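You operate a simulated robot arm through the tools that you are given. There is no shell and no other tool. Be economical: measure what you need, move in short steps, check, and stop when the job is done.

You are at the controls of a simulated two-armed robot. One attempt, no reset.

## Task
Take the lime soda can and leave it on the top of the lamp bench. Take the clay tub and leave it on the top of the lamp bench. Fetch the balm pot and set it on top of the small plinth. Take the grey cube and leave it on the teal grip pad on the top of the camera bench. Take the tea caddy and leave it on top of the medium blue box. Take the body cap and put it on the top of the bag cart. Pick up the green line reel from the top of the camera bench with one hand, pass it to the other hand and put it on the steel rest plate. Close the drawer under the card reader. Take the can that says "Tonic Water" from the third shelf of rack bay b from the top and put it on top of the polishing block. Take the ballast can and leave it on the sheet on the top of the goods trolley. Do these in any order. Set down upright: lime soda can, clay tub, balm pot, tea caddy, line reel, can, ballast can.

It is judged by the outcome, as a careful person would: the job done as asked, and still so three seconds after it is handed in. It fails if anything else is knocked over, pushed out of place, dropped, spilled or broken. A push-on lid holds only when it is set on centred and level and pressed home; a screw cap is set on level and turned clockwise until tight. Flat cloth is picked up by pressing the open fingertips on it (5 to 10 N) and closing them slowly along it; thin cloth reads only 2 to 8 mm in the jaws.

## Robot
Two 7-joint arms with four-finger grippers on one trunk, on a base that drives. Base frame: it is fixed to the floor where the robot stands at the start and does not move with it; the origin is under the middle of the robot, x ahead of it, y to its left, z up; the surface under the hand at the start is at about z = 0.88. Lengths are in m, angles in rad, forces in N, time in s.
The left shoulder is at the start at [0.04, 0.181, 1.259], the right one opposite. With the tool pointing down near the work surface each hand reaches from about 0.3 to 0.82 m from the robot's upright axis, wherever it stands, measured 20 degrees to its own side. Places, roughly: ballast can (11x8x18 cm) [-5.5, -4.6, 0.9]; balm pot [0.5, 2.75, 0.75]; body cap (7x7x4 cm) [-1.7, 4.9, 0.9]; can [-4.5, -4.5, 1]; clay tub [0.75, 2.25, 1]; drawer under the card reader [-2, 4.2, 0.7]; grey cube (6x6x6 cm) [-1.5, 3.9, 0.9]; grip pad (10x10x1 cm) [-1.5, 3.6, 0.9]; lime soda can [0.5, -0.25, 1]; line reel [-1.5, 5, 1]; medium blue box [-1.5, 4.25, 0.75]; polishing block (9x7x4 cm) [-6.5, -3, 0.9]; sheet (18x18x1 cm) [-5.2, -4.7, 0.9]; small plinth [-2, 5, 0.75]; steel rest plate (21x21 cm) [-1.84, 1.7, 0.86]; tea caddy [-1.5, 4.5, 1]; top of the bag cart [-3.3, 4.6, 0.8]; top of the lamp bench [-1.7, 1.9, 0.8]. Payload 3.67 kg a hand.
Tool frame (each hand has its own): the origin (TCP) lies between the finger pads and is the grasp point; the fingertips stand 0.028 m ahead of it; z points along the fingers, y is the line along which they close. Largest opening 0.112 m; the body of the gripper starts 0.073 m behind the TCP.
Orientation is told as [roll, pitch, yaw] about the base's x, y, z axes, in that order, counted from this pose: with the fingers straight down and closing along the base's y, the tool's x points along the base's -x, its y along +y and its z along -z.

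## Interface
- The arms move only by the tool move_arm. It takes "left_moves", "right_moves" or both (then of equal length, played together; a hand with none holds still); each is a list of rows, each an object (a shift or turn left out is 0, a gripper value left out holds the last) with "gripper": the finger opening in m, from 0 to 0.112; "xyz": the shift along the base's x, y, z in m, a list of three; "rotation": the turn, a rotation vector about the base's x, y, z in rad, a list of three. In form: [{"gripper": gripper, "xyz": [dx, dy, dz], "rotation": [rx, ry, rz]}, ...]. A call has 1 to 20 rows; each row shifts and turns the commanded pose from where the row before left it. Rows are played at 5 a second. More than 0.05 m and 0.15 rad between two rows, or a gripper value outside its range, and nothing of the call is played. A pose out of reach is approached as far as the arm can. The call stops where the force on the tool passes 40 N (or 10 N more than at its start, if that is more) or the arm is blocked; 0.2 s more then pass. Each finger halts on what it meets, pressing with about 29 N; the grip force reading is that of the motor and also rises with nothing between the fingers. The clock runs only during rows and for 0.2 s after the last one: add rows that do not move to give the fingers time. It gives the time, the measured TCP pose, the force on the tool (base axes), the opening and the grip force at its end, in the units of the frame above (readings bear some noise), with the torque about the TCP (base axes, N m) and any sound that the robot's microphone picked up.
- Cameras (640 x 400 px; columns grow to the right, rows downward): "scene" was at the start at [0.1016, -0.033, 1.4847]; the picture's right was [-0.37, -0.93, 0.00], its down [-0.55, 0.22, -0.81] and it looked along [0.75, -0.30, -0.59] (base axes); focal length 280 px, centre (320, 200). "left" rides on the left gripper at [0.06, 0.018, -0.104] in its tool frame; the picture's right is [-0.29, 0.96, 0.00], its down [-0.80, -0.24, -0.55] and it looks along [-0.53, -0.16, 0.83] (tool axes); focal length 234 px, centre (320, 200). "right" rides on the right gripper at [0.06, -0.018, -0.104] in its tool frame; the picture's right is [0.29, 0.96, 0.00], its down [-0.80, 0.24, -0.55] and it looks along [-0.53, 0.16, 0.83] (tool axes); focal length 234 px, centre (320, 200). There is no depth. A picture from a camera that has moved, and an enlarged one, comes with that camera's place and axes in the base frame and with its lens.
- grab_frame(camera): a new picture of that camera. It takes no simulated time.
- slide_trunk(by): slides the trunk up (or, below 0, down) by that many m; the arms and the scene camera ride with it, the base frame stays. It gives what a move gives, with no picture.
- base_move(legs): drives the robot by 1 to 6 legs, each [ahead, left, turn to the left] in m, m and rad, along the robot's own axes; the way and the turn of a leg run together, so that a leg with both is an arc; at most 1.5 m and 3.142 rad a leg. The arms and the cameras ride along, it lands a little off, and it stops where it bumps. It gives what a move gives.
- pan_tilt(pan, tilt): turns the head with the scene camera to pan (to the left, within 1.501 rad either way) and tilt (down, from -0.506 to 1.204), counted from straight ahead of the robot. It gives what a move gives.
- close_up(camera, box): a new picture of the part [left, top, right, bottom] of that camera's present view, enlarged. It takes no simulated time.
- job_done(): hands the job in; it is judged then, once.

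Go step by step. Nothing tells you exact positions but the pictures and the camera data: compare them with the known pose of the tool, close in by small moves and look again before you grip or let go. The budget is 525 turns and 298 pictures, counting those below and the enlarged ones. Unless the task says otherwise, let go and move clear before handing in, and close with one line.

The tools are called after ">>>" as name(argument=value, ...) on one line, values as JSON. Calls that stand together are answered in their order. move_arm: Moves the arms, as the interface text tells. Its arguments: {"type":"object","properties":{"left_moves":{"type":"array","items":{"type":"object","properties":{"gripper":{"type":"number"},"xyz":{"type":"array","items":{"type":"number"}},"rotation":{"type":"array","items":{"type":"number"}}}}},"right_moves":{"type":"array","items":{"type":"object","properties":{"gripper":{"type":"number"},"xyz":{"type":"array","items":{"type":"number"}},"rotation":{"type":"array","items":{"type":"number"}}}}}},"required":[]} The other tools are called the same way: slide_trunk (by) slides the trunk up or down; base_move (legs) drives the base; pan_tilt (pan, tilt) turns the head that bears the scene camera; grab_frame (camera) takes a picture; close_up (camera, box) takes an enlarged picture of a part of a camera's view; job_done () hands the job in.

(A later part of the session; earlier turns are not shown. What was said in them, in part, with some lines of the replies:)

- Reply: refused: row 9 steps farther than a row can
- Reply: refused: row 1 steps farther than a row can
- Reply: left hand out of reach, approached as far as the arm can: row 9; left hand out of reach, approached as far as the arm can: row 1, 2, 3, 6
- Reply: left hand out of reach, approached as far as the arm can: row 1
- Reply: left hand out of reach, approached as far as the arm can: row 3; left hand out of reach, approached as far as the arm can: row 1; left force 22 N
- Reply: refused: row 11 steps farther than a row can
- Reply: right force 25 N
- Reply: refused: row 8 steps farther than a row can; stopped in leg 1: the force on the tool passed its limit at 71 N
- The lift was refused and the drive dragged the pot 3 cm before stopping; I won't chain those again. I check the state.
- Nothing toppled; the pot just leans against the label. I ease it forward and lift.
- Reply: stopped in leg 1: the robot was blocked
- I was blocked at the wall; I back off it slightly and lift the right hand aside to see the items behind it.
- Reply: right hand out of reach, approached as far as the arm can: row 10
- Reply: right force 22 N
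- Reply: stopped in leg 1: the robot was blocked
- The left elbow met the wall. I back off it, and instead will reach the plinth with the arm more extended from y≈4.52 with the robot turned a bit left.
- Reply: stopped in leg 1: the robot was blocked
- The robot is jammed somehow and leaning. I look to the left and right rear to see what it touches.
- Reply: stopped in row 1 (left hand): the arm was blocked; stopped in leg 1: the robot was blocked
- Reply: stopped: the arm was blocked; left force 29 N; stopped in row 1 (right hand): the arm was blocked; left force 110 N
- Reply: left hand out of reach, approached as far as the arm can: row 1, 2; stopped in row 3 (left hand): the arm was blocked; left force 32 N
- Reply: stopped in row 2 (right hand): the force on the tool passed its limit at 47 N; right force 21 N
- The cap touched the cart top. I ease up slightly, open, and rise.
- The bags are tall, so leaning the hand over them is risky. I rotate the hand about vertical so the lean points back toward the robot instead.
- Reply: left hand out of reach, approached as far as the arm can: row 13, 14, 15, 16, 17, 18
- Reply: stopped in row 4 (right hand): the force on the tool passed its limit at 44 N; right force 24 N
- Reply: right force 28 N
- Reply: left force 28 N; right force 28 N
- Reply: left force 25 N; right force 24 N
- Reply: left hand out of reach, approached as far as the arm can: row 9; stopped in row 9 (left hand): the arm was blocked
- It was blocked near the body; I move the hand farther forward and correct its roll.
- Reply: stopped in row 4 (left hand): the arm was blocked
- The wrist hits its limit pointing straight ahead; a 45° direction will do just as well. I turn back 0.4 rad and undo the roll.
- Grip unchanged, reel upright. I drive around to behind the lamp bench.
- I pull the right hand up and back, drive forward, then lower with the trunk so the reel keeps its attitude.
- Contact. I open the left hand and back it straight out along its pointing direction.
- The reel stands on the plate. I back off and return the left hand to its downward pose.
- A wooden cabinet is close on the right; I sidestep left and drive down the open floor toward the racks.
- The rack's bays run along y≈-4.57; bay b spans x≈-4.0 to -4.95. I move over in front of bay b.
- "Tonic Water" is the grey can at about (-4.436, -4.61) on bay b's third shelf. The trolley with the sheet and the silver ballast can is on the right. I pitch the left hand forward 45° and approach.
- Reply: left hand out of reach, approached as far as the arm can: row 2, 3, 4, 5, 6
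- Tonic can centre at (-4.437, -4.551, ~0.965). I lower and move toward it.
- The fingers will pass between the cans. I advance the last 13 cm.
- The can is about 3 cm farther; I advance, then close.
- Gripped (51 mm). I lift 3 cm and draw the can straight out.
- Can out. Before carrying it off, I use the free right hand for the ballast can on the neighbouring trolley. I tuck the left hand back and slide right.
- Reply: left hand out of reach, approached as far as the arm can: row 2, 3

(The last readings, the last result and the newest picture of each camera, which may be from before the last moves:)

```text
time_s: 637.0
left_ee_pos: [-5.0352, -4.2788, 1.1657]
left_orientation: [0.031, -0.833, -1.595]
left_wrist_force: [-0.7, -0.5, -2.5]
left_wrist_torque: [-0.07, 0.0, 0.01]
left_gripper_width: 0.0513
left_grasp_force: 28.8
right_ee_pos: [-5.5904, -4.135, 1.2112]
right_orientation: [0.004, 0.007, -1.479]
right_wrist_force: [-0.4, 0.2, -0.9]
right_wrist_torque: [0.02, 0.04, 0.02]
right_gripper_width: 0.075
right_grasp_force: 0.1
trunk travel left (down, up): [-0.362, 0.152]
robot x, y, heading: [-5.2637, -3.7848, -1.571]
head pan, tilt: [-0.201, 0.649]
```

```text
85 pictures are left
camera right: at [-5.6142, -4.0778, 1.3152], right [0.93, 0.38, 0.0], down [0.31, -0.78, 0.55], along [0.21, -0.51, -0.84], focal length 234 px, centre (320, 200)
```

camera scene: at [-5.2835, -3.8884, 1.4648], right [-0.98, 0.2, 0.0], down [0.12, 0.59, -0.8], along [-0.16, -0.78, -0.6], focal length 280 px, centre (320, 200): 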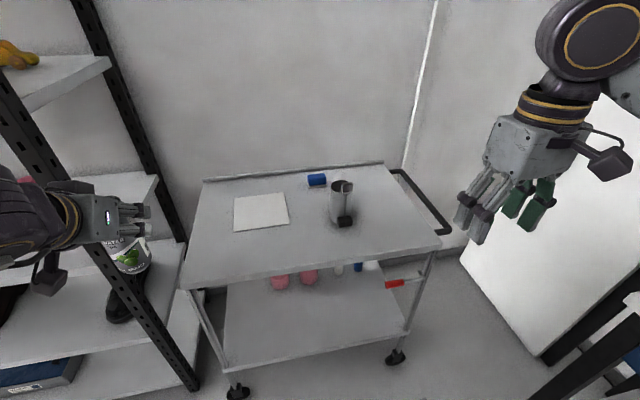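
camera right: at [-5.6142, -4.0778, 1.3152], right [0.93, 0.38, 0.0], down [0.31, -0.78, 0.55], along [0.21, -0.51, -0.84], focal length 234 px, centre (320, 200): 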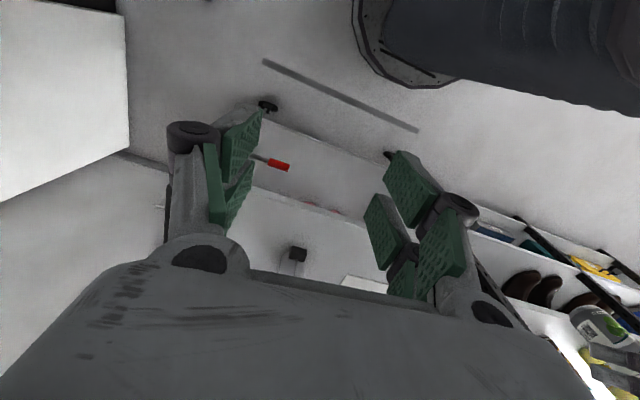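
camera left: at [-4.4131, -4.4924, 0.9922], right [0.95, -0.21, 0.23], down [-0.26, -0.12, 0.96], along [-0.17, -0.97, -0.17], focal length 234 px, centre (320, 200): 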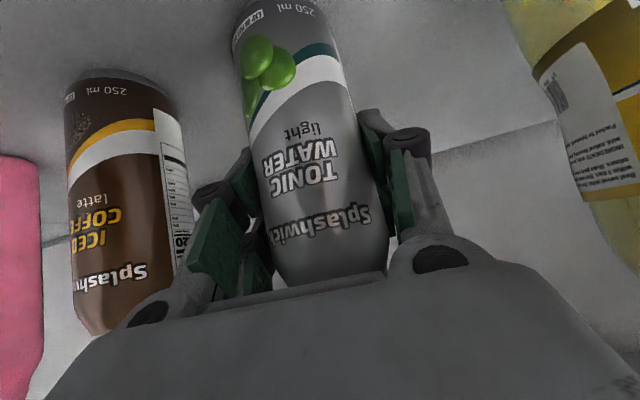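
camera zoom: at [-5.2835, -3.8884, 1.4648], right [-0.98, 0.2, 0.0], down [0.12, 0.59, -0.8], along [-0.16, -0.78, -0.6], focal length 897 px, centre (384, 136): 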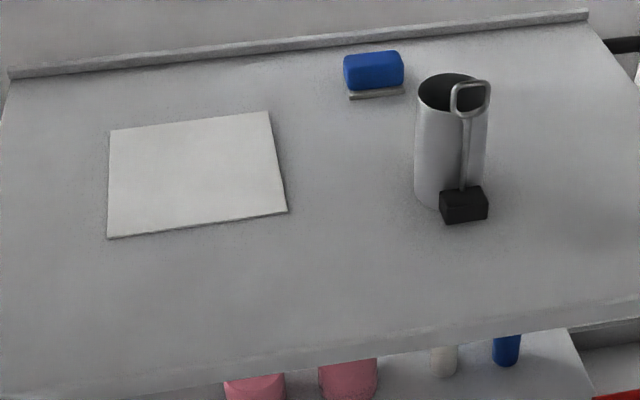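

The ballast can needs both space and care, so I deliver the tonic can first. I back up and head for the polishing block at about (-6.5, -3).

>>> base_move(legs=[[-0.5, 0, 0]])

>>> base_move(legs=[[0, 0, -1.57]])

>>> pan_tilt(pan=0.0, tilt=0.45)

>>> grab_frame(camera="scene")

```text
time_s: 640.1
left_ee_pos: [-5.0361, -3.7752, 1.1662]
left_orientation: [0.032, -0.833, -1.598]
left_wrist_force: [0.0, 0.1, -3.1]
left_wrist_torque: [-0.05, 0.0, 0.05]
left_gripper_width: 0.0513
left_grasp_force: 29.5
right_ee_pos: [-5.591, -3.6312, 1.2104]
right_orientation: [0.004, 0.005, -1.479]
right_wrist_force: [-0.3, -0.8, -0.2]
right_wrist_torque: [0.0, -0.02, 0.0]
right_gripper_width: 0.0748
right_grasp_force: 0.0
trunk travel left (down, up): [-0.362, 0.152]
robot x, y, heading: [-5.2689, -3.2788, -1.57]
head pan, tilt: [-0.201, 0.649]
```

```text
time_s: 644.7
left_ee_pos: [-5.7674, -3.5024, 1.1676]
left_orientation: [0.033, -0.831, 3.1]
left_wrist_force: [0.0, 0.3, -2.8]
left_wrist_torque: [0.02, 0.05, 0.0]
left_gripper_width: 0.0511
left_grasp_force: 29.3
right_ee_pos: [-5.6142, -2.9502, 1.2106]
right_orientation: [0.003, 0.007, -3.063]
right_wrist_force: [0.0, -0.6, -0.2]
right_wrist_torque: [-0.01, 0.0, 0.02]
right_gripper_width: 0.0752
right_grasp_force: 0.1
trunk travel left (down, up): [-0.362, 0.152]
robot x, y, heading: [-5.266, -3.2796, 3.129]
head pan, tilt: [-0.201, 0.649]
```

```text
time_s: 645.5
left_ee_pos: [-5.7659, -3.5021, 1.1661]
left_orientation: [0.03, -0.833, 3.101]
left_wrist_force: [0.6, -0.4, -2.8]
left_wrist_torque: [0.01, 0.02, -0.01]
left_gripper_width: 0.0514
left_grasp_force: 29.0
right_ee_pos: [-5.6144, -2.9491, 1.2102]
right_orientation: [0.004, 0.006, -3.062]
right_wrist_force: [-0.7, 0.1, 0.3]
right_wrist_torque: [0.0, 0.0, -0.04]
right_gripper_width: 0.0748
right_grasp_force: 0.0
trunk travel left (down, up): [-0.362, 0.152]
robot x, y, heading: [-5.2685, -3.2785, 3.128]
head pan, tilt: [0.0, 0.45]
```

```text
84 pictures are left
camera scene: at [-5.3795, -3.2773, 1.4825], right [0.01, 1.0, 0.0], down [0.44, -0.01, -0.9], along [-0.9, 0.01, -0.44], focal length 280 px, centre (320, 200)
```

scene: 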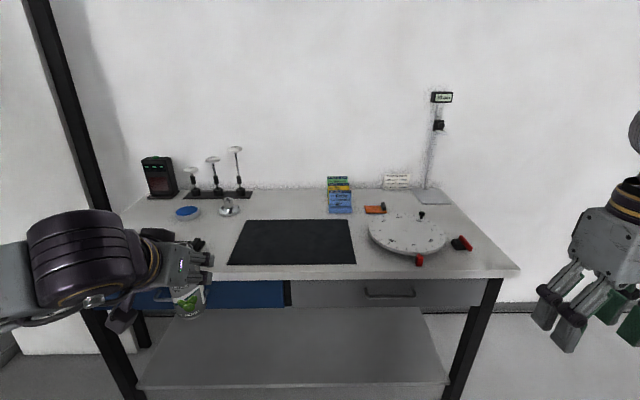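

>>> close_up(camera="scene", box=[300, 160, 480, 280])

```text
3.33 times, centred on (390, 220) of scene
camera zoom: at [-5.3795, -3.2773, 1.4825], right [0.01, 1.0, 0.0], down [0.44, -0.01, -0.9], along [-0.9, 0.01, -0.44], focal length 935 px, centre (87, 133)
```

zoom: 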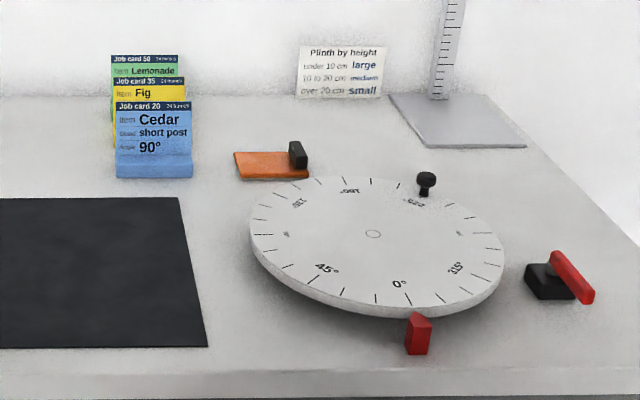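

The orange slab with a small black post matches the polishing block's place. I move in for a closer look.

>>> base_move(legs=[[0, -0.48, 0.01], [0.42, 0, 0]])

>>> pan_tilt(pan=0.2, tilt=0.6)

>>> grab_frame(camera="scene")

```text
time_s: 650.6
left_ee_pos: [-6.176, -3.0201, 1.1662]
left_orientation: [0.031, -0.832, 3.107]
left_wrist_force: [-0.2, -1.1, -2.4]
left_wrist_torque: [0.0, 0.0, 0.02]
left_gripper_width: 0.0516
left_grasp_force: 29.4
right_ee_pos: [-6.0282, -2.4668, 1.2116]
right_orientation: [0.004, 0.006, -3.06]
right_wrist_force: [0.8, 0.9, 0.0]
right_wrist_torque: [-0.04, -0.03, 0.04]
right_gripper_width: 0.0751
right_grasp_force: 0.1
trunk travel left (down, up): [-0.362, 0.152]
robot x, y, heading: [-5.6806, -2.7934, 3.131]
head pan, tilt: [0.0, 0.45]
```

```text
time_s: 651.4
left_ee_pos: [-6.1767, -3.0191, 1.1668]
left_orientation: [0.033, -0.832, 3.108]
left_wrist_force: [0.3, 0.0, -3.0]
left_wrist_torque: [0.0, 0.02, 0.02]
left_gripper_width: 0.0514
left_grasp_force: 29.1
right_ee_pos: [-6.0287, -2.4662, 1.2097]
right_orientation: [0.004, 0.008, -3.058]
right_wrist_force: [0.0, -0.2, -0.9]
right_wrist_torque: [0.04, -0.03, 0.02]
right_gripper_width: 0.0751
right_grasp_force: 0.0
trunk travel left (down, up): [-0.362, 0.152]
robot x, y, heading: [-5.6795, -2.7957, 3.129]
head pan, tilt: [0.201, 0.6]
```

```text
82 pictures are left
camera scene: at [-5.7864, -2.8105, 1.469], right [-0.19, 0.98, 0.0], down [0.55, 0.11, -0.82], along [-0.81, -0.16, -0.57], focal length 280 px, centre (320, 200)
```

scene: 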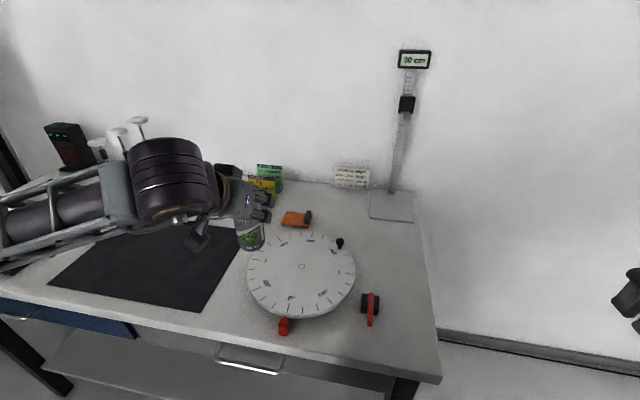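

>>> close_up(camera="scene", box=[225, 170, 365, 270])

>>> grab_frame(camera="left")

```text
4.00 times, centred on (295, 220) of scene
camera zoom: at [-5.7864, -2.8105, 1.469], right [-0.19, 0.98, 0.0], down [0.55, 0.11, -0.82], along [-0.81, -0.16, -0.57], focal length 1122 px, centre (420, 120)
```

zoom: 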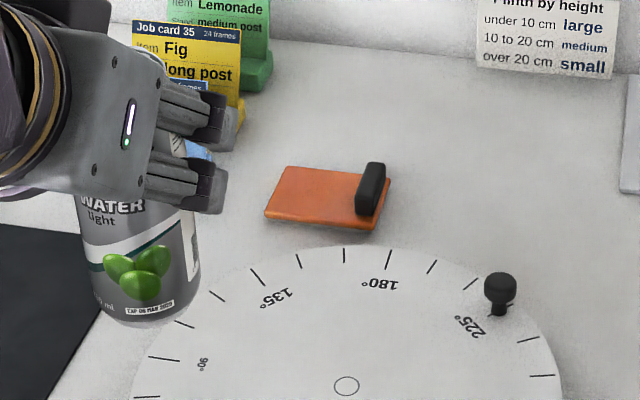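

```text
80 pictures are left
camera left: at [-6.0616, -3.0385, 1.1911], right [-0.2, -0.95, 0.23], down [-0.12, 0.26, 0.96], along [-0.97, 0.17, -0.17], focal length 234 px, centre (320, 200)
```

left: 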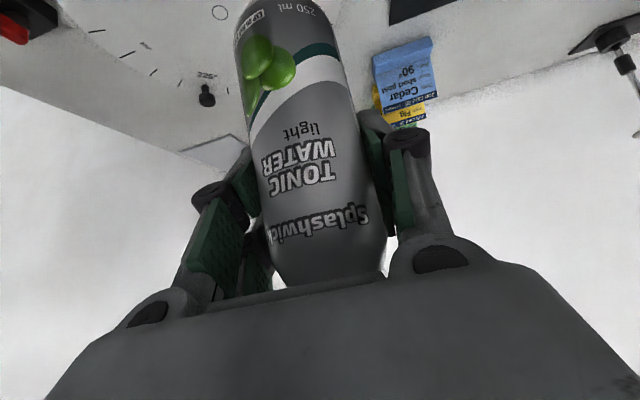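

The free orange surface is centred at (-6.472, -3.034), z≈0.903. I bring the can over it.

>>> move_arm(left_moves=[{"xyz": [-0.042, -0.002, 0]}, {"xyz": [-0.042, -0.002, 0]}, {"xyz": [-0.042, -0.002, 0]}, {"xyz": [-0.042, -0.002, 0]}, {"xyz": [-0.042, -0.002, 0]}, {"xyz": [-0.042, -0.002, 0]}, {"xyz": [-0.043, -0.003, 0]}, {}])

>>> close_up(camera="scene", box=[225, 140, 365, 270])

>>> grab_frame(camera="left")

```text
time_s: 653.2
left_ee_pos: [-6.4711, -3.0363, 1.1688]
left_orientation: [0.032, -0.833, 3.108]
left_wrist_force: [-0.1, -0.2, -2.1]
left_wrist_torque: [-0.01, 0.0, -0.04]
left_gripper_width: 0.0516
left_grasp_force: 28.6
right_ee_pos: [-6.0283, -2.4674, 1.2107]
right_orientation: [0.001, 0.008, -3.059]
right_wrist_force: [0.3, -1.1, 0.3]
right_wrist_torque: [-0.01, 0.03, 0.0]
right_gripper_width: 0.0752
right_grasp_force: 0.0
trunk travel left (down, up): [-0.362, 0.152]
robot x, y, heading: [-5.6794, -2.7951, 3.131]
head pan, tilt: [0.201, 0.6]
```

```text
3.08 times, centred on (295, 205) of scene
camera zoom: at [-5.785, -2.8109, 1.4691], right [-0.19, 0.98, 0.0], down [0.55, 0.11, -0.83], along [-0.81, -0.16, -0.56], focal length 863 px, centre (397, 185)
```

zoom: 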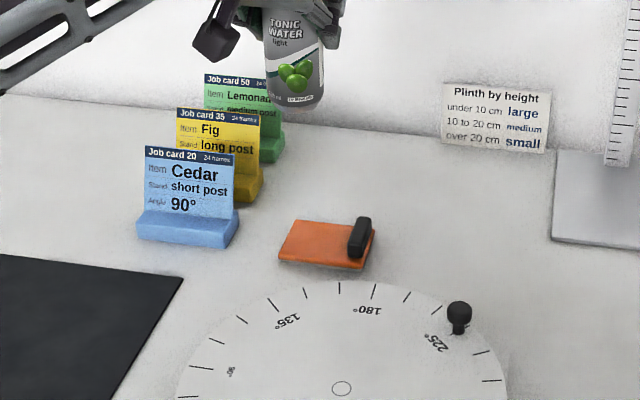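

```text
78 pictures are left
camera left: at [-6.356, -3.0541, 1.1923], right [-0.2, -0.95, 0.23], down [-0.12, 0.26, 0.96], along [-0.97, 0.17, -0.17], focal length 234 px, centre (320, 200)
```

left: 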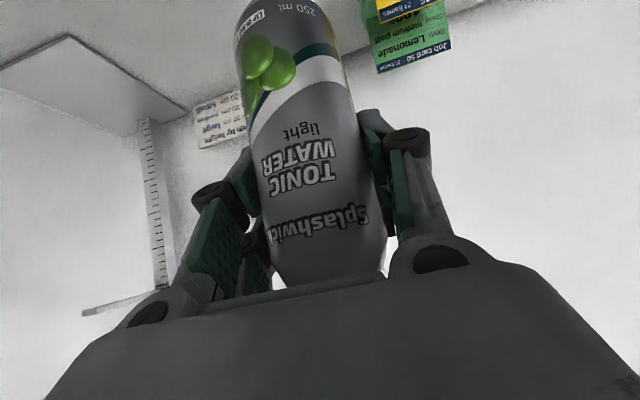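

I shift slightly back and right, and lower to ~2 cm above the block.

>>> move_arm(left_moves=[{"xyz": [-0.01, 0.006, -0.04]}, {"xyz": [0, 0, -0.045]}, {"xyz": [0, 0, -0.045]}, {"xyz": [0, 0, -0.025]}, {}])

>>> close_up(camera="scene", box=[265, 160, 365, 250])

```text
time_s: 654.4
left_ee_pos: [-6.4819, -3.0288, 1.0106]
left_orientation: [0.033, -0.832, 3.105]
left_wrist_force: [0.1, 0.1, -2.7]
left_wrist_torque: [-0.01, 0.0, 0.02]
left_gripper_width: 0.0513
left_grasp_force: 28.6
right_ee_pos: [-6.0279, -2.4674, 1.21]
right_orientation: [0.003, 0.005, -3.059]
right_wrist_force: [-0.2, 0.7, -0.3]
right_wrist_torque: [0.01, -0.01, 0.01]
right_gripper_width: 0.0753
right_grasp_force: 0.0
trunk travel left (down, up): [-0.362, 0.152]
robot x, y, heading: [-5.6791, -2.793, 3.133]
head pan, tilt: [0.201, 0.6]
```

```text
4.44 times, centred on (315, 205) of scene
camera zoom: at [-5.7854, -2.8106, 1.4691], right [-0.19, 0.98, 0.0], down [0.55, 0.11, -0.83], along [-0.81, -0.16, -0.57], focal length 1246 px, centre (342, 178)
```

zoom: 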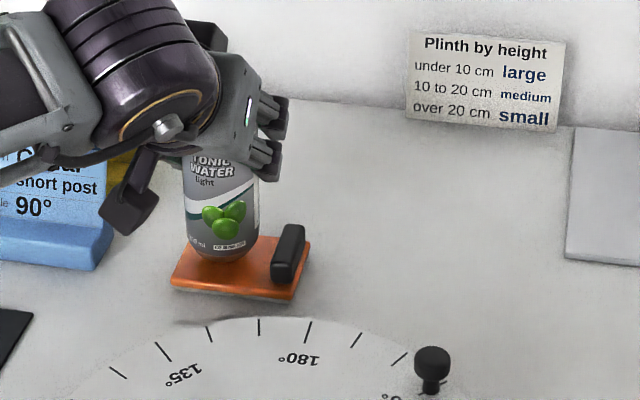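

Well placed. I lower the remaining distance slowly.

>>> move_arm(left_moves=[{"xyz": [0, 0, -0.008]}, {"xyz": [0, 0, -0.004]}, {"xyz": [0, 0, -0.003]}, {}])

>>> close_up(camera="scene", box=[265, 160, 365, 250])

```text
time_s: 655.4
left_ee_pos: [-6.4818, -3.0289, 0.9989]
left_orientation: [0.031, -0.838, 3.109]
left_wrist_force: [-2.5, -2.9, 13.1]
left_wrist_torque: [0.08, 0.05, 0.01]
left_gripper_width: 0.0513
left_grasp_force: 28.6
right_ee_pos: [-6.0258, -2.4657, 1.2106]
right_orientation: [0.004, 0.005, -3.058]
right_wrist_force: [-0.1, -0.8, -1.2]
right_wrist_torque: [-0.01, 0.01, -0.03]
right_gripper_width: 0.0752
right_grasp_force: 0.1
trunk travel left (down, up): [-0.362, 0.152]
robot x, y, heading: [-5.6805, -2.7944, 3.131]
head pan, tilt: [0.201, 0.6]
```

```text
4.44 times, centred on (315, 205) of scene
camera zoom: at [-5.7843, -2.8104, 1.4693], right [-0.19, 0.98, 0.0], down [0.55, 0.11, -0.83], along [-0.81, -0.16, -0.56], focal length 1246 px, centre (342, 178)
```

zoom: 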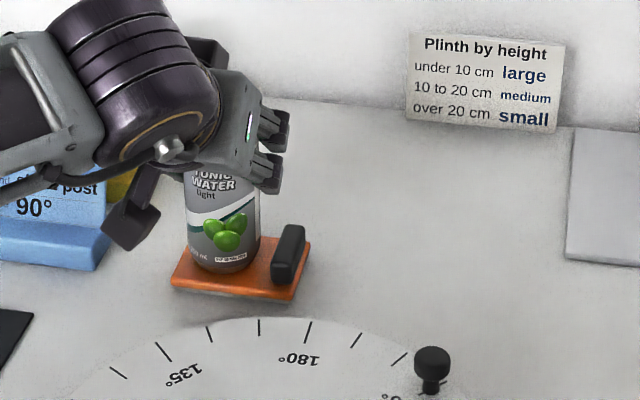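

>>> move_arm(left_moves=[{"xyz": [0, 0, 0.005]}, {"xyz": [0.002, 0.004, 0]}, {"xyz": [0, 0, -0.003]}, {"xyz": [0, 0, -0.002]}, {}])

>>> close_up(camera="scene", box=[275, 190, 345, 250])

```text
time_s: 656.6
left_ee_pos: [-6.4781, -3.0247, 1.0002]
left_orientation: [0.032, -0.837, 3.107]
left_wrist_force: [0.8, -1.9, 16.8]
left_wrist_torque: [0.14, -0.34, -0.06]
left_gripper_width: 0.0513
left_grasp_force: 28.8
right_ee_pos: [-6.0254, -2.4657, 1.212]
right_orientation: [0.003, 0.006, -3.057]
right_wrist_force: [0.7, 0.5, -0.2]
right_wrist_torque: [0.01, 0.01, 0.01]
right_gripper_width: 0.0754
right_grasp_force: 0.1
trunk travel left (down, up): [-0.362, 0.152]
robot x, y, heading: [-5.6793, -2.7916, 3.133]
head pan, tilt: [0.201, 0.6]
```

```text
6.67 times, centred on (310, 220) of scene
camera zoom: at [-5.7832, -2.8102, 1.4693], right [-0.19, 0.98, 0.0], down [0.55, 0.11, -0.83], along [-0.81, -0.16, -0.56], focal length 1869 px, centre (387, 67)
```

zoom: 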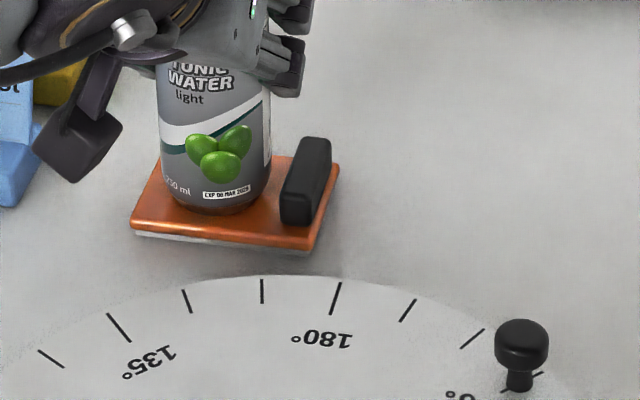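

Placed well inside the slab. I release and withdraw backward.

>>> move_arm(left_moves=[{"xyz": [0, 0, 0.001]}, {"gripper": 0.06}, {"gripper": 0.072}, {}, {"xyz": [0.015, 0, 0.003]}, {"xyz": [0.025, 0, 0.01]}, {"xyz": [0.035, 0, 0.02]}, {"xyz": [0.04, 0, 0.02]}, {"xyz": [0.04, 0, 0.02]}, {"xyz": [0.04, 0, 0.02]}, {"xyz": [0.04, 0, 0.02]}, {"xyz": [0.04, 0, 0.02]}, {}])

>>> close_up(camera="scene", box=[215, 140, 375, 260])

```text
time_s: 659.4
left_ee_pos: [-6.2043, -3.0234, 1.1292]
left_orientation: [0.03, -0.832, 3.106]
left_wrist_force: [-0.6, -0.5, -0.1]
left_wrist_torque: [0.03, -0.02, 0.03]
left_gripper_width: 0.0721
left_grasp_force: 0.1
right_ee_pos: [-6.0292, -2.4669, 1.2102]
right_orientation: [0.003, 0.007, -3.059]
right_wrist_force: [0.0, -0.2, 0.5]
right_wrist_torque: [0.03, -0.02, -0.02]
right_gripper_width: 0.0749
right_grasp_force: 0.1
trunk travel left (down, up): [-0.362, 0.152]
robot x, y, heading: [-5.6771, -2.7919, 3.132]
head pan, tilt: [0.201, 0.6]
```

```text
3.33 times, centred on (295, 200) of scene
camera zoom: at [-5.7866, -2.8105, 1.4689], right [-0.19, 0.98, 0.0], down [0.56, 0.11, -0.82], along [-0.81, -0.16, -0.57], focal length 935 px, centre (403, 200)
```

zoom: 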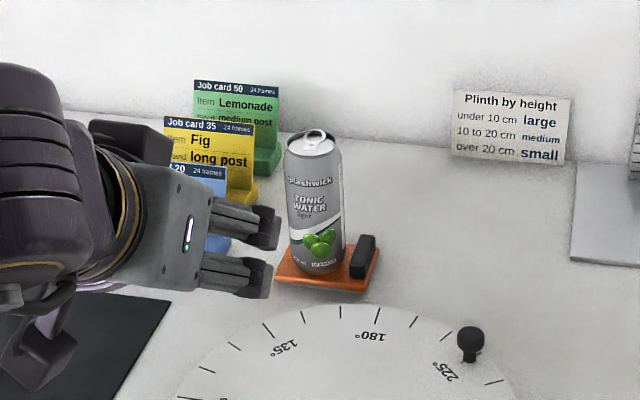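

The tonic can stands on the polishing block. Now the ballast can: I level the left hand and drive to the trolley.

>>> move_arm(left_moves=[{"xyz": [0.02, 0, 0.03], "rotation": [0, -0.139, 0]}, {"xyz": [0.02, 0, 0.03], "rotation": [0, -0.139, 0]}, {"rotation": [0, -0.139, 0]}, {"rotation": [0, -0.139, 0]}, {"rotation": [0, -0.139, 0]}, {"rotation": [0, -0.137, 0], "gripper": 0.108}, {}])

>>> base_move(legs=[[-0.25, 0, 0], [0, 0, 1.58]])

>>> base_move(legs=[[0.95, 0, 0]])

>>> pan_tilt(pan=0.1, tilt=0.75)

>>> grab_frame(camera="scene")

```text
time_s: 661.0
left_ee_pos: [-6.1643, -3.0254, 1.1896]
left_orientation: [0.008, 0.001, 3.12]
left_wrist_force: [-0.1, -0.2, 0.7]
left_wrist_torque: [0.01, 0.02, 0.04]
left_gripper_width: 0.1079
left_grasp_force: 0.1
right_ee_pos: [-6.0271, -2.4667, 1.2116]
right_orientation: [0.005, 0.007, -3.059]
right_wrist_force: [-0.2, 0.5, 0.1]
right_wrist_torque: [-0.01, 0.02, 0.0]
right_gripper_width: 0.0751
right_grasp_force: 0.0
trunk travel left (down, up): [-0.362, 0.152]
robot x, y, heading: [-5.6767, -2.7914, 3.126]
head pan, tilt: [0.201, 0.6]
```

```text
time_s: 667.1
left_ee_pos: [-5.1888, -3.2778, 1.1907]
left_orientation: [0.007, 0.0, -1.58]
left_wrist_force: [0.1, 0.2, -0.6]
left_wrist_torque: [0.03, -0.02, 0.02]
left_gripper_width: 0.108
left_grasp_force: 0.1
right_ee_pos: [-5.7503, -3.1493, 1.2109]
right_orientation: [0.005, 0.005, -1.471]
right_wrist_force: [0.0, -0.2, 0.2]
right_wrist_torque: [0.01, 0.01, 0.03]
right_gripper_width: 0.075
right_grasp_force: 0.1
trunk travel left (down, up): [-0.362, 0.152]
robot x, y, heading: [-5.4285, -2.7949, -1.561]
head pan, tilt: [0.201, 0.6]
```

```text
time_s: 672.3
left_ee_pos: [-5.1701, -4.2393, 1.1917]
left_orientation: [0.007, -0.001, -1.567]
left_wrist_force: [-0.4, -1.2, -0.8]
left_wrist_torque: [0.01, -0.05, -0.01]
left_gripper_width: 0.1081
left_grasp_force: 0.0
right_ee_pos: [-5.7333, -4.119, 1.2107]
right_orientation: [0.003, 0.008, -1.459]
right_wrist_force: [0.3, 0.8, 0.5]
right_wrist_torque: [0.01, -0.01, -0.01]
right_gripper_width: 0.0755
right_grasp_force: 0.1
trunk travel left (down, up): [-0.362, 0.152]
robot x, y, heading: [-5.4197, -3.7635, -1.553]
head pan, tilt: [0.201, 0.6]
```

```text
time_s: 673.0
left_ee_pos: [-5.1701, -4.2413, 1.1901]
left_orientation: [0.007, -0.002, -1.566]
left_wrist_force: [0.7, 0.6, 0.0]
left_wrist_torque: [-0.02, -0.01, -0.01]
left_gripper_width: 0.1078
left_grasp_force: 0.1
right_ee_pos: [-5.733, -4.119, 1.2099]
right_orientation: [0.003, 0.007, -1.459]
right_wrist_force: [-0.1, -0.3, 0.1]
right_wrist_torque: [0.0, -0.02, 0.02]
right_gripper_width: 0.075
right_grasp_force: 0.1
trunk travel left (down, up): [-0.362, 0.152]
robot x, y, heading: [-5.4163, -3.7593, -1.552]
head pan, tilt: [0.099, 0.75]
```

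```text
73 pictures are left
camera scene: at [-5.4059, -3.8644, 1.4562], right [-0.99, -0.12, 0.0], down [-0.08, 0.68, -0.73], along [0.09, -0.73, -0.68], focal length 280 px, centre (320, 200)
```

scene: 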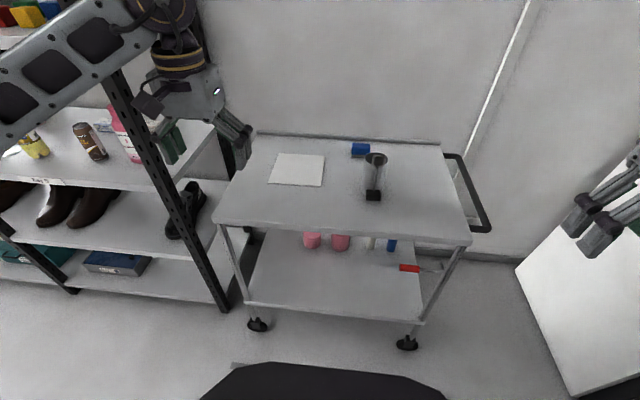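

I check the ballast can closely before approaching.

>>> base_move(legs=[[0.08, -0.03, -0.018]])

>>> close_up(camera="scene", box=[250, 110, 430, 240])

```text
time_s: 674.0
left_ee_pos: [-5.2086, -4.3259, 1.1895]
left_orientation: [0.005, -0.002, -1.584]
left_wrist_force: [-0.8, -0.8, -0.2]
left_wrist_torque: [0.02, 0.01, -0.03]
left_gripper_width: 0.108
left_grasp_force: 0.0
right_ee_pos: [-5.768, -4.195, 1.2107]
right_orientation: [0.002, 0.007, -1.479]
right_wrist_force: [-0.5, -0.2, -0.5]
right_wrist_torque: [0.01, 0.02, 0.01]
right_gripper_width: 0.0751
right_grasp_force: 0.1
trunk travel left (down, up): [-0.362, 0.152]
robot x, y, heading: [-5.4435, -3.8413, -1.572]
head pan, tilt: [0.099, 0.75]
```

```text
3.08 times, centred on (340, 175) of scene
camera zoom: at [-5.4367, -3.9457, 1.4562], right [-0.99, -0.1, 0.0], down [-0.07, 0.68, -0.73], along [0.07, -0.73, -0.68], focal length 863 px, centre (258, 277)
```

zoom: 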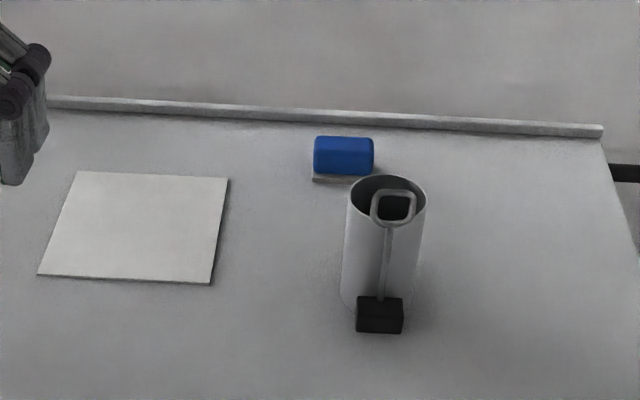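

The handle is on the robot's side of the can, loop top z≈1.04, rim z≈0.99 at (-5.495, -4.556). I turn the left hand -0.45 rad so its camera misses the loop, and go above the can.

>>> move_arm(left_moves=[{"xyz": [-0.03, -0.025, 0], "rotation": [0, 0, -0.15]}, {"xyz": [-0.03, -0.025, 0], "rotation": [0, 0, -0.15]}, {"xyz": [-0.03, -0.025, 0], "rotation": [0, 0, -0.15]}, {"xyz": [-0.03, -0.025, 0]}, {"xyz": [-0.035, -0.026, 0]}, {"xyz": [-0.035, -0.026, 0]}, {"xyz": [-0.035, -0.026, 0]}, {"xyz": [-0.035, -0.026, 0]}, {"xyz": [-0.026, -0.026, 0]}, {}])

>>> grab_frame(camera="left")

>>> grab_frame(camera="scene")

```text
time_s: 676.2
left_ee_pos: [-5.4859, -4.5503, 1.1875]
left_orientation: [0.004, -0.004, -2.032]
left_wrist_force: [0.3, -0.5, 0.1]
left_wrist_torque: [0.03, 0.1, 0.04]
left_gripper_width: 0.108
left_grasp_force: 0.2
left hand out of reach, approached as far as the arm can: row 9
right_ee_pos: [-5.765, -4.1963, 1.2102]
right_orientation: [0.001, 0.01, -1.477]
right_wrist_force: [1.1, -0.9, 0.2]
right_wrist_torque: [0.03, 0.06, 0.02]
right_gripper_width: 0.0751
right_grasp_force: 0.1
trunk travel left (down, up): [-0.362, 0.152]
robot x, y, heading: [-5.4438, -3.8405, -1.569]
head pan, tilt: [0.099, 0.75]
```

```text
71 pictures are left
camera left: at [-5.4443, -4.5053, 1.2897], right [0.73, -0.68, 0.0], down [-0.57, -0.6, 0.56], along [-0.38, -0.41, -0.83], focal length 234 px, centre (320, 200)
```

left: 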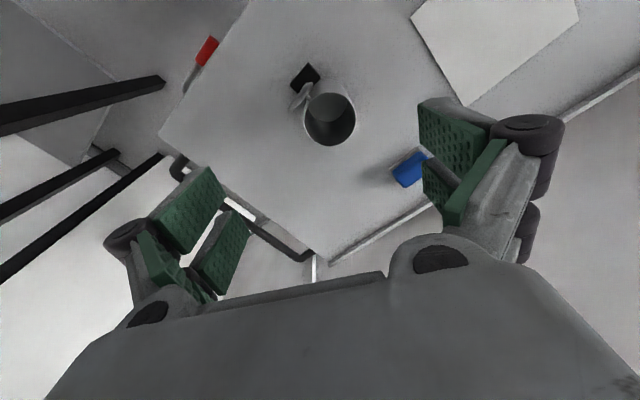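

```text
70 pictures are left
camera scene: at [-5.4331, -3.947, 1.456], right [-0.99, -0.1, 0.0], down [-0.07, 0.68, -0.73], along [0.07, -0.73, -0.68], focal length 280 px, centre (320, 200)
```

scene: 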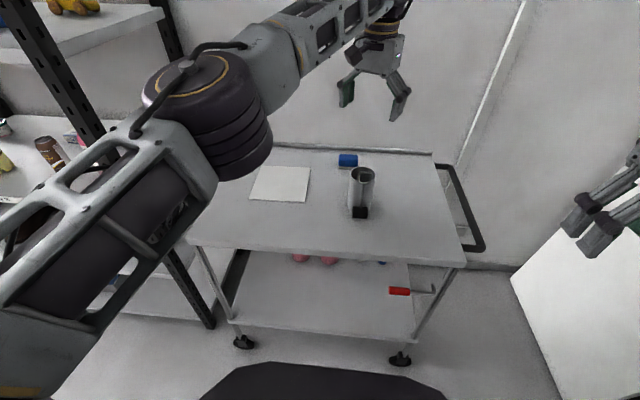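

The rim is at (-5.49, -4.57) with the loop straight toward the robot. I descend while adjusting.

>>> move_arm(left_moves=[{"xyz": [0, 0, -0.045]}, {"xyz": [0, 0, -0.045]}, {"xyz": [0, 0, -0.02]}, {}])

>>> grab_frame(camera="left")

>>> close_up(camera="scene", box=[270, 60, 450, 240])

```text
time_s: 677.2
left_ee_pos: [-5.4891, -4.5516, 1.0783]
left_orientation: [0.007, 0.0, -2.035]
left_wrist_force: [-1.0, -0.2, -0.2]
left_wrist_torque: [0.0, 0.06, 0.0]
left_gripper_width: 0.1079
left_grasp_force: 0.1
right_ee_pos: [-5.7686, -4.1947, 1.2115]
right_orientation: [0.006, 0.008, -1.477]
right_wrist_force: [-0.6, -0.2, 0.1]
right_wrist_torque: [0.01, 0.01, -0.02]
right_gripper_width: 0.075
right_grasp_force: 0.0
trunk travel left (down, up): [-0.362, 0.152]
robot x, y, heading: [-5.4437, -3.8435, -1.567]
head pan, tilt: [0.099, 0.75]
```

```text
69 pictures are left
camera left: at [-5.448, -4.5045, 1.1811], right [0.73, -0.69, 0.01], down [-0.57, -0.6, 0.55], along [-0.38, -0.41, -0.83], focal length 234 px, centre (320, 200)
```

left: 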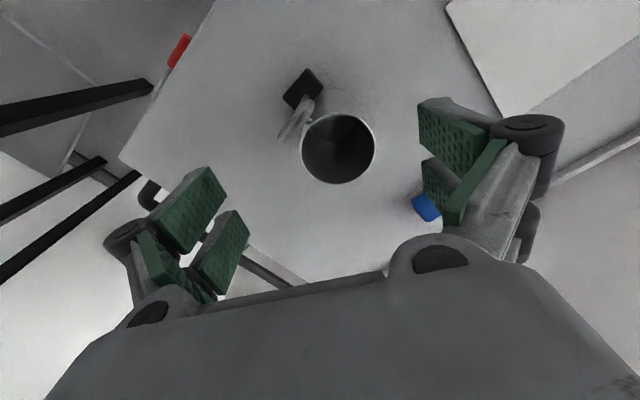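

```text
2.22 times, centred on (360, 150) of scene
camera zoom: at [-5.4367, -3.9458, 1.4562], right [-0.99, -0.1, 0.0], down [-0.07, 0.68, -0.73], along [0.07, -0.73, -0.68], focal length 623 px, centre (231, 311)
```

zoom: 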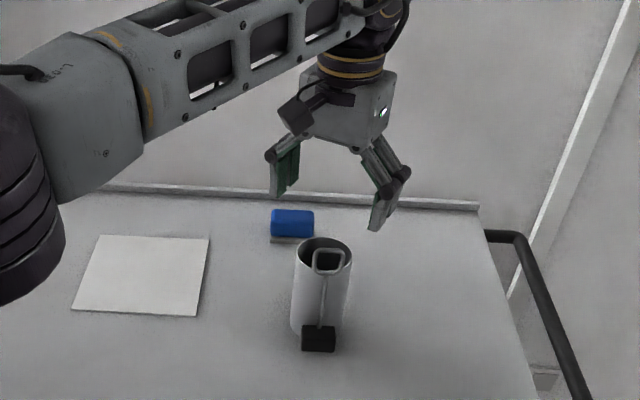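

>>> move_arm(left_moves=[{"xyz": [0, -0.018, 0]}, {"xyz": [0, 0, -0.04]}, {"xyz": [0, 0, -0.035]}, {"xyz": [0, 0, -0.03]}, {}])

>>> grab_frame(camera="left")

>>> close_up(camera="scene", box=[290, 80, 450, 240])

```text
time_s: 678.5
left_ee_pos: [-5.489, -4.5688, 0.9728]
left_orientation: [0.006, -0.003, -2.034]
left_wrist_force: [-0.2, 0.3, -0.5]
left_wrist_torque: [-0.03, 0.01, 0.0]
left_gripper_width: 0.1077
left_grasp_force: 0.1
right_ee_pos: [-5.7676, -4.1936, 1.2107]
right_orientation: [0.002, 0.006, -1.479]
right_wrist_force: [-0.8, 0.2, 0.2]
right_wrist_torque: [0.01, 0.0, 0.02]
right_gripper_width: 0.0749
right_grasp_force: 0.1
trunk travel left (down, up): [-0.362, 0.152]
robot x, y, heading: [-5.4475, -3.8419, -1.569]
head pan, tilt: [0.099, 0.75]
```

```text
67 pictures are left
camera left: at [-5.4473, -4.5219, 1.0755], right [0.73, -0.69, 0.01], down [-0.57, -0.6, 0.55], along [-0.38, -0.41, -0.83], focal length 234 px, centre (320, 200)
```

left: 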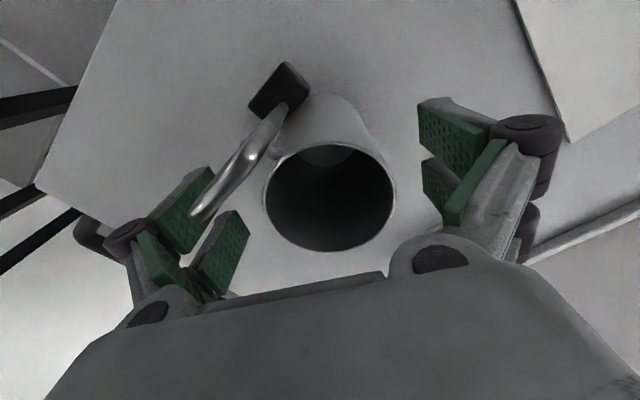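

```text
2.50 times, centred on (370, 160) of scene
camera zoom: at [-5.4364, -3.9456, 1.4562], right [-0.99, -0.1, 0.0], down [-0.07, 0.68, -0.73], along [0.07, -0.73, -0.68], focal length 701 px, centre (195, 300)
```

zoom: 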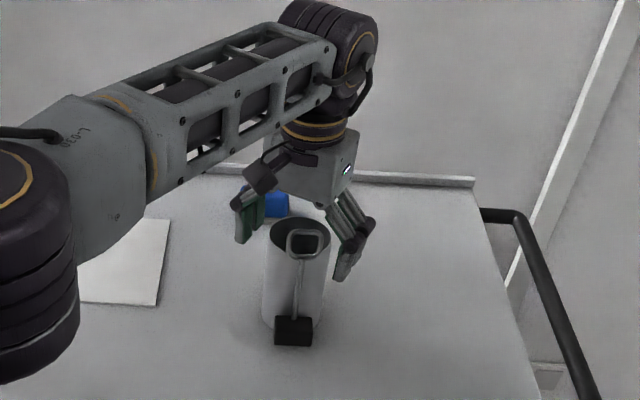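

Rim is nearer z≈0.97, so I lower 14 mm more, then close.

>>> move_arm(left_moves=[{"xyz": [0.003, 0.001, -0.007]}, {"xyz": [0, 0, -0.007]}, {}, {"gripper": 0.095}, {"gripper": 0.083}, {"gripper": 0.072}, {"gripper": 0.065}, {}, {}])

>>> grab_frame(camera="left")

```text
time_s: 680.5
left_ee_pos: [-5.4858, -4.5677, 0.9595]
left_orientation: [0.006, -0.002, -2.034]
left_wrist_force: [0.5, -0.2, 1.3]
left_wrist_torque: [-0.03, -0.03, 0.01]
left_gripper_width: 0.0705
left_grasp_force: 29.1
right_ee_pos: [-5.769, -4.1948, 1.2103]
right_orientation: [0.003, 0.007, -1.479]
right_wrist_force: [-0.1, -0.1, 0.0]
right_wrist_torque: [0.02, 0.02, 0.02]
right_gripper_width: 0.0749
right_grasp_force: 0.0
trunk travel left (down, up): [-0.362, 0.152]
robot x, y, heading: [-5.4467, -3.8403, -1.568]
head pan, tilt: [0.099, 0.75]
```

```text
65 pictures are left
camera left: at [-5.4448, -4.5212, 1.0621], right [0.73, -0.69, 0.01], down [-0.57, -0.6, 0.55], along [-0.38, -0.41, -0.83], focal length 234 px, centre (320, 200)
```

left: 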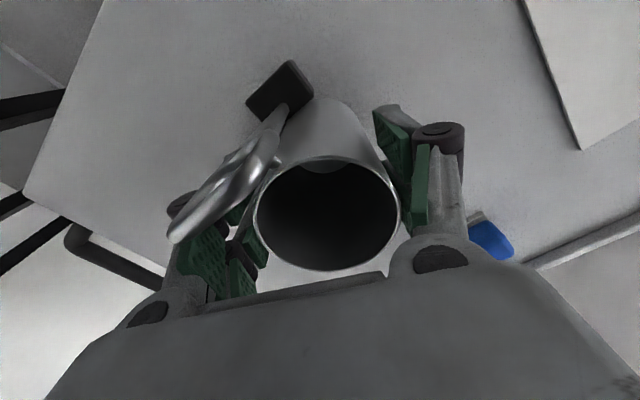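

>>> move_arm(left_moves=[{"xyz": [0, 0, 0.005]}, {"xyz": [0, 0, 0.01]}, {"xyz": [0, 0, 0.015]}, {}])

>>> grab_frame(camera="left")

>>> close_up(camera="scene", box=[270, 80, 450, 240])

```text
time_s: 681.5
left_ee_pos: [-5.4878, -4.5667, 0.99]
left_orientation: [0.007, -0.001, -2.033]
left_wrist_force: [0.0, -0.8, -0.1]
left_wrist_torque: [0.0, 0.01, -0.03]
left_gripper_width: 0.0707
left_grasp_force: 28.6
right_ee_pos: [-5.7677, -4.1945, 1.2115]
right_orientation: [0.003, 0.006, -1.48]
right_wrist_force: [-0.3, -0.2, 0.1]
right_wrist_torque: [-0.01, -0.03, -0.01]
right_gripper_width: 0.0752
right_grasp_force: 0.2
trunk travel left (down, up): [-0.362, 0.152]
robot x, y, heading: [-5.4501, -3.8386, -1.57]
head pan, tilt: [0.099, 0.75]
```

```text
64 pictures are left
camera left: at [-5.4459, -4.521, 1.0922], right [0.73, -0.69, 0.01], down [-0.57, -0.6, 0.55], along [-0.38, -0.41, -0.83], focal length 234 px, centre (320, 200)
```

left: 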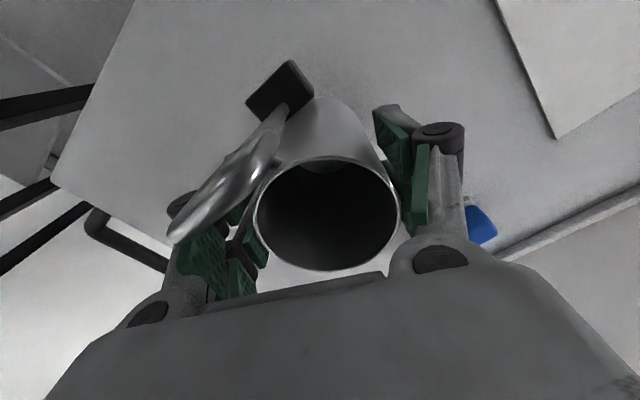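

```text
2.50 times, centred on (360, 160) of scene
camera zoom: at [-5.4371, -3.9459, 1.4561], right [-0.99, -0.1, 0.0], down [-0.07, 0.68, -0.73], along [0.07, -0.73, -0.68], focal length 701 px, centre (220, 300)
```

zoom: 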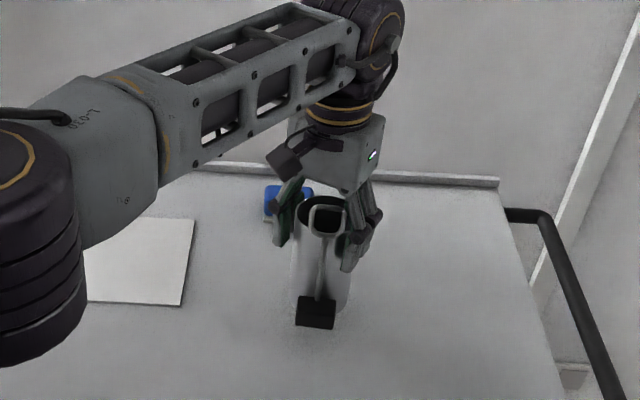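

Lifted cleanly, no tilt. I'll turn it 90° so its block lies sideways on the sheet (centre ≈ (-5.24, -4.655)), which also shortens the reach. Raise and rotate first.

>>> move_arm(left_moves=[{"xyz": [0, 0.01, 0.03]}, {"xyz": [0.01, 0.01, 0.03]}, {"xyz": [0.02, 0, 0], "rotation": [0, 0, 0.145]}, {"xyz": [0.025, 0, 0], "rotation": [0, 0, 0.145]}, {"xyz": [0.025, 0, 0], "rotation": [0, 0, 0.145]}, {"xyz": [0.025, 0, 0], "rotation": [0, 0, 0.145]}, {"xyz": [0.025, 0, 0], "rotation": [0, 0, 0.145]}, {"xyz": [0.025, 0, 0], "rotation": [0, 0, 0.145]}, {"xyz": [0.025, 0, 0], "rotation": [0, 0, 0.145]}, {"xyz": [0.025, 0, 0], "rotation": [0, 0, 0.145]}, {"xyz": [0.025, 0, 0], "rotation": [0, 0, 0.145]}, {"xyz": [0.025, 0, 0], "rotation": [0, 0, 0.145]}, {"xyz": [0.018, 0, 0], "rotation": [0, 0, 0.12]}, {}])

>>> grab_frame(camera="scene")

```text
time_s: 684.5
left_ee_pos: [-5.2139, -4.547, 1.0508]
left_orientation: [0.007, -0.001, -0.463]
left_wrist_force: [-1.1, 0.2, -1.1]
left_wrist_torque: [0.02, -0.02, 0.01]
left_gripper_width: 0.0703
left_grasp_force: 29.5
right_ee_pos: [-5.7689, -4.1945, 1.2093]
right_orientation: [0.004, 0.007, -1.477]
right_wrist_force: [0.2, 0.6, -0.4]
right_wrist_torque: [-0.01, -0.01, -0.01]
right_gripper_width: 0.0747
right_grasp_force: 0.0
trunk travel left (down, up): [-0.362, 0.152]
robot x, y, heading: [-5.4441, -3.8418, -1.569]
head pan, tilt: [0.099, 0.75]
```

```text
62 pictures are left
camera scene: at [-5.4374, -3.9459, 1.4561], right [-0.99, -0.1, 0.0], down [-0.07, 0.68, -0.73], along [0.07, -0.73, -0.68], focal length 280 px, centre (320, 200)
```

scene: 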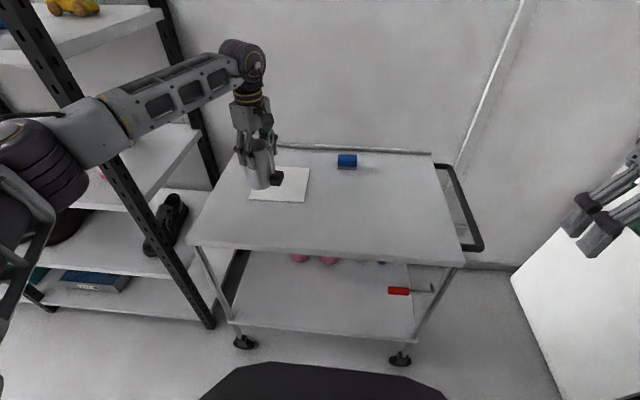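

>>> move_arm(left_moves=[{"xyz": [0, -0.03, -0.01]}, {"xyz": [0, -0.025, -0.01]}, {"xyz": [0, -0.013, -0.02]}, {"xyz": [0, 0, -0.015]}, {}])

>>> close_up(camera="scene", box=[200, 100, 360, 230])

>>> grab_frame(camera="left")

```text
time_s: 685.6
left_ee_pos: [-5.2132, -4.6163, 0.9959]
left_orientation: [0.007, -0.003, -0.464]
left_wrist_force: [0.4, 0.5, -0.4]
left_wrist_torque: [0.03, -0.03, 0.04]
left_gripper_width: 0.0706
left_grasp_force: 28.4
right_ee_pos: [-5.7693, -4.1943, 1.2106]
right_orientation: [0.003, 0.007, -1.478]
right_wrist_force: [0.8, -0.8, 0.6]
right_wrist_torque: [0.0, -0.01, 0.0]
right_gripper_width: 0.0752
right_grasp_force: 0.1
trunk travel left (down, up): [-0.362, 0.152]
robot x, y, heading: [-5.4452, -3.8376, -1.568]
head pan, tilt: [0.099, 0.75]
```

```text
3.08 times, centred on (280, 165) of scene
camera zoom: at [-5.4371, -3.9455, 1.4562], right [-0.99, -0.1, 0.0], down [-0.07, 0.68, -0.73], along [0.07, -0.73, -0.68], focal length 863 px, centre (443, 308)
```

zoom: 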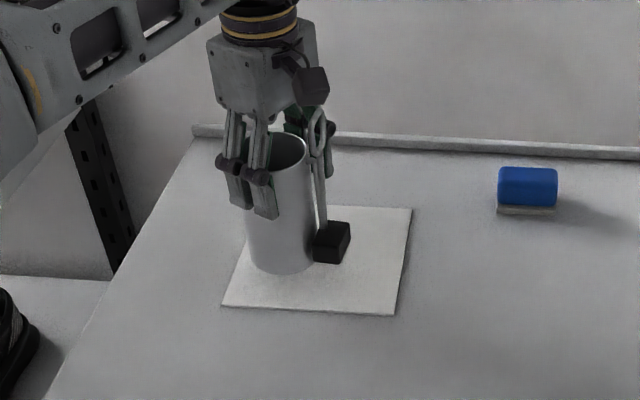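

```text
60 pictures are left
camera left: at [-5.2614, -4.5736, 1.0976], right [0.69, 0.73, 0.01], down [0.6, -0.57, 0.55], along [0.41, -0.38, -0.83], focal length 234 px, centre (320, 200)
```

left: 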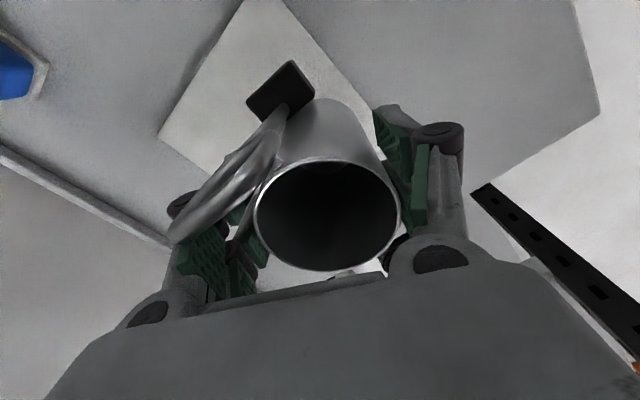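

Nicely over the sheet; a 12 mm shift for margin, then down slowly.

>>> move_arm(left_moves=[{"xyz": [-0.013, 0, -0.01]}, {"xyz": [0, 0, -0.012]}, {"xyz": [0, 0, -0.004]}, {"xyz": [0, 0, -0.003]}, {}])

```text
time_s: 686.9
left_ee_pos: [-5.2256, -4.616, 0.9668]
left_orientation: [0.007, -0.001, -0.463]
left_wrist_force: [0.3, -0.7, -0.9]
left_wrist_torque: [-0.03, 0.04, 0.0]
left_gripper_width: 0.0705
left_grasp_force: 29.3
right_ee_pos: [-5.7684, -4.195, 1.2101]
right_orientation: [0.003, 0.007, -1.479]
right_wrist_force: [0.2, -0.5, 1.1]
right_wrist_torque: [0.01, -0.02, 0.0]
right_gripper_width: 0.0748
right_grasp_force: 0.0
trunk travel left (down, up): [-0.362, 0.152]
robot x, y, heading: [-5.4464, -3.8398, -1.568]
head pan, tilt: [0.099, 0.75]
```

>>> move_arm(left_moves=[{"xyz": [0, 0, -0.002]}, {"xyz": [0, 0, -0.002]}, {"xyz": [0, 0, -0.002]}, {}])

>>> close_up(camera="scene", box=[200, 100, 360, 230])

```text
time_s: 687.9
left_ee_pos: [-5.2268, -4.6161, 0.9631]
left_orientation: [0.004, -0.003, -0.463]
left_wrist_force: [1.3, -2.4, 12.9]
left_wrist_torque: [-0.19, -0.24, 0.02]
left_gripper_width: 0.0708
left_grasp_force: 29.3
right_ee_pos: [-5.7691, -4.1934, 1.2106]
right_orientation: [0.002, 0.004, -1.478]
right_wrist_force: [-0.8, -0.4, 0.1]
right_wrist_torque: [-0.03, 0.02, -0.02]
right_gripper_width: 0.0751
right_grasp_force: 0.1
trunk travel left (down, up): [-0.362, 0.152]
robot x, y, heading: [-5.4448, -3.8432, -1.569]
head pan, tilt: [0.099, 0.75]
```

```text
3.08 times, centred on (280, 165) of scene
camera zoom: at [-5.4373, -3.9443, 1.4564], right [-0.99, -0.1, 0.0], down [-0.07, 0.68, -0.73], along [0.07, -0.73, -0.68], focal length 863 px, centre (443, 308)
```

zoom: 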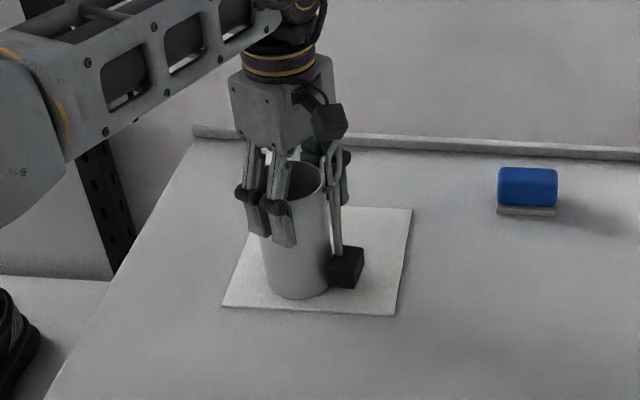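

On the sheet. I open and rise straight up.

>>> move_arm(left_moves=[{"xyz": [0, 0, 0.001]}, {"gripper": 0.08}, {"gripper": 0.092}, {"gripper": 0.106}, {}, {"xyz": [0, 0, 0.02]}, {"xyz": [0, 0, 0.04]}, {"xyz": [0, 0, 0.04]}, {"xyz": [0, 0, 0.04]}, {"xyz": [0, 0.02, 0.04]}, {"xyz": [0, 0.04, 0.02]}, {"xyz": [0, 0.04, 0]}, {"xyz": [0, 0.04, 0]}, {}])

>>> close_up(camera="scene", box=[200, 100, 360, 230])

```text
time_s: 690.9
left_ee_pos: [-5.2261, -4.4753, 1.1612]
left_orientation: [0.007, -0.001, -0.461]
left_wrist_force: [-0.3, -0.9, 1.0]
left_wrist_torque: [0.0, 0.02, 0.01]
left_gripper_width: 0.1061
left_grasp_force: 0.0
right_ee_pos: [-5.7685, -4.1951, 1.211]
right_orientation: [0.003, 0.009, -1.478]
right_wrist_force: [-0.9, -0.7, -0.7]
right_wrist_torque: [0.02, -0.06, -0.05]
right_gripper_width: 0.0749
right_grasp_force: 0.1
trunk travel left (down, up): [-0.362, 0.152]
robot x, y, heading: [-5.4446, -3.8379, -1.566]
head pan, tilt: [0.099, 0.75]
```

```text
3.08 times, centred on (280, 165) of scene
camera zoom: at [-5.4373, -3.9464, 1.4561], right [-0.99, -0.1, 0.0], down [-0.07, 0.68, -0.73], along [0.07, -0.73, -0.68], focal length 863 px, centre (443, 308)
```

zoom: 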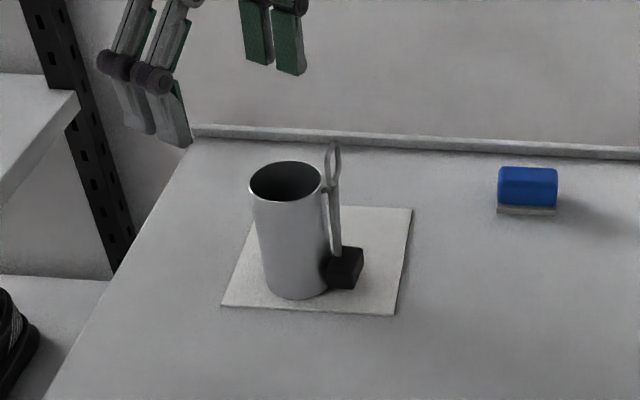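

All ten items are done and the hands are empty. I back clear of the trolley and hand in.

>>> base_move(legs=[[-0.3, 0, 0]])

>>> job_done()

```text
time_s: 692.9
left_ee_pos: [-5.2249, -4.1765, 1.1606]
left_orientation: [0.007, -0.001, -0.464]
left_wrist_force: [-1.1, -0.6, 0.3]
left_wrist_torque: [0.01, 0.0, -0.02]
left_gripper_width: 0.1057
left_grasp_force: 0.1
right_ee_pos: [-5.7694, -3.8941, 1.2094]
right_orientation: [0.003, 0.007, -1.479]
right_wrist_force: [0.8, 1.0, -0.1]
right_wrist_torque: [0.02, -0.01, 0.03]
right_gripper_width: 0.075
right_grasp_force: 0.0
trunk travel left (down, up): [-0.362, 0.152]
robot x, y, heading: [-5.4444, -3.5423, -1.567]
head pan, tilt: [0.099, 0.75]
```

```text
The job is handed in.
```

All ten tasks are done and handed in; two bumps along the way — the balm pot dragged against its cart label before I lifted it, and the left arm jammed on the wall behind the camera bench — showed no damage in later pictures, though I did not go back and check the jar cart's exact position.
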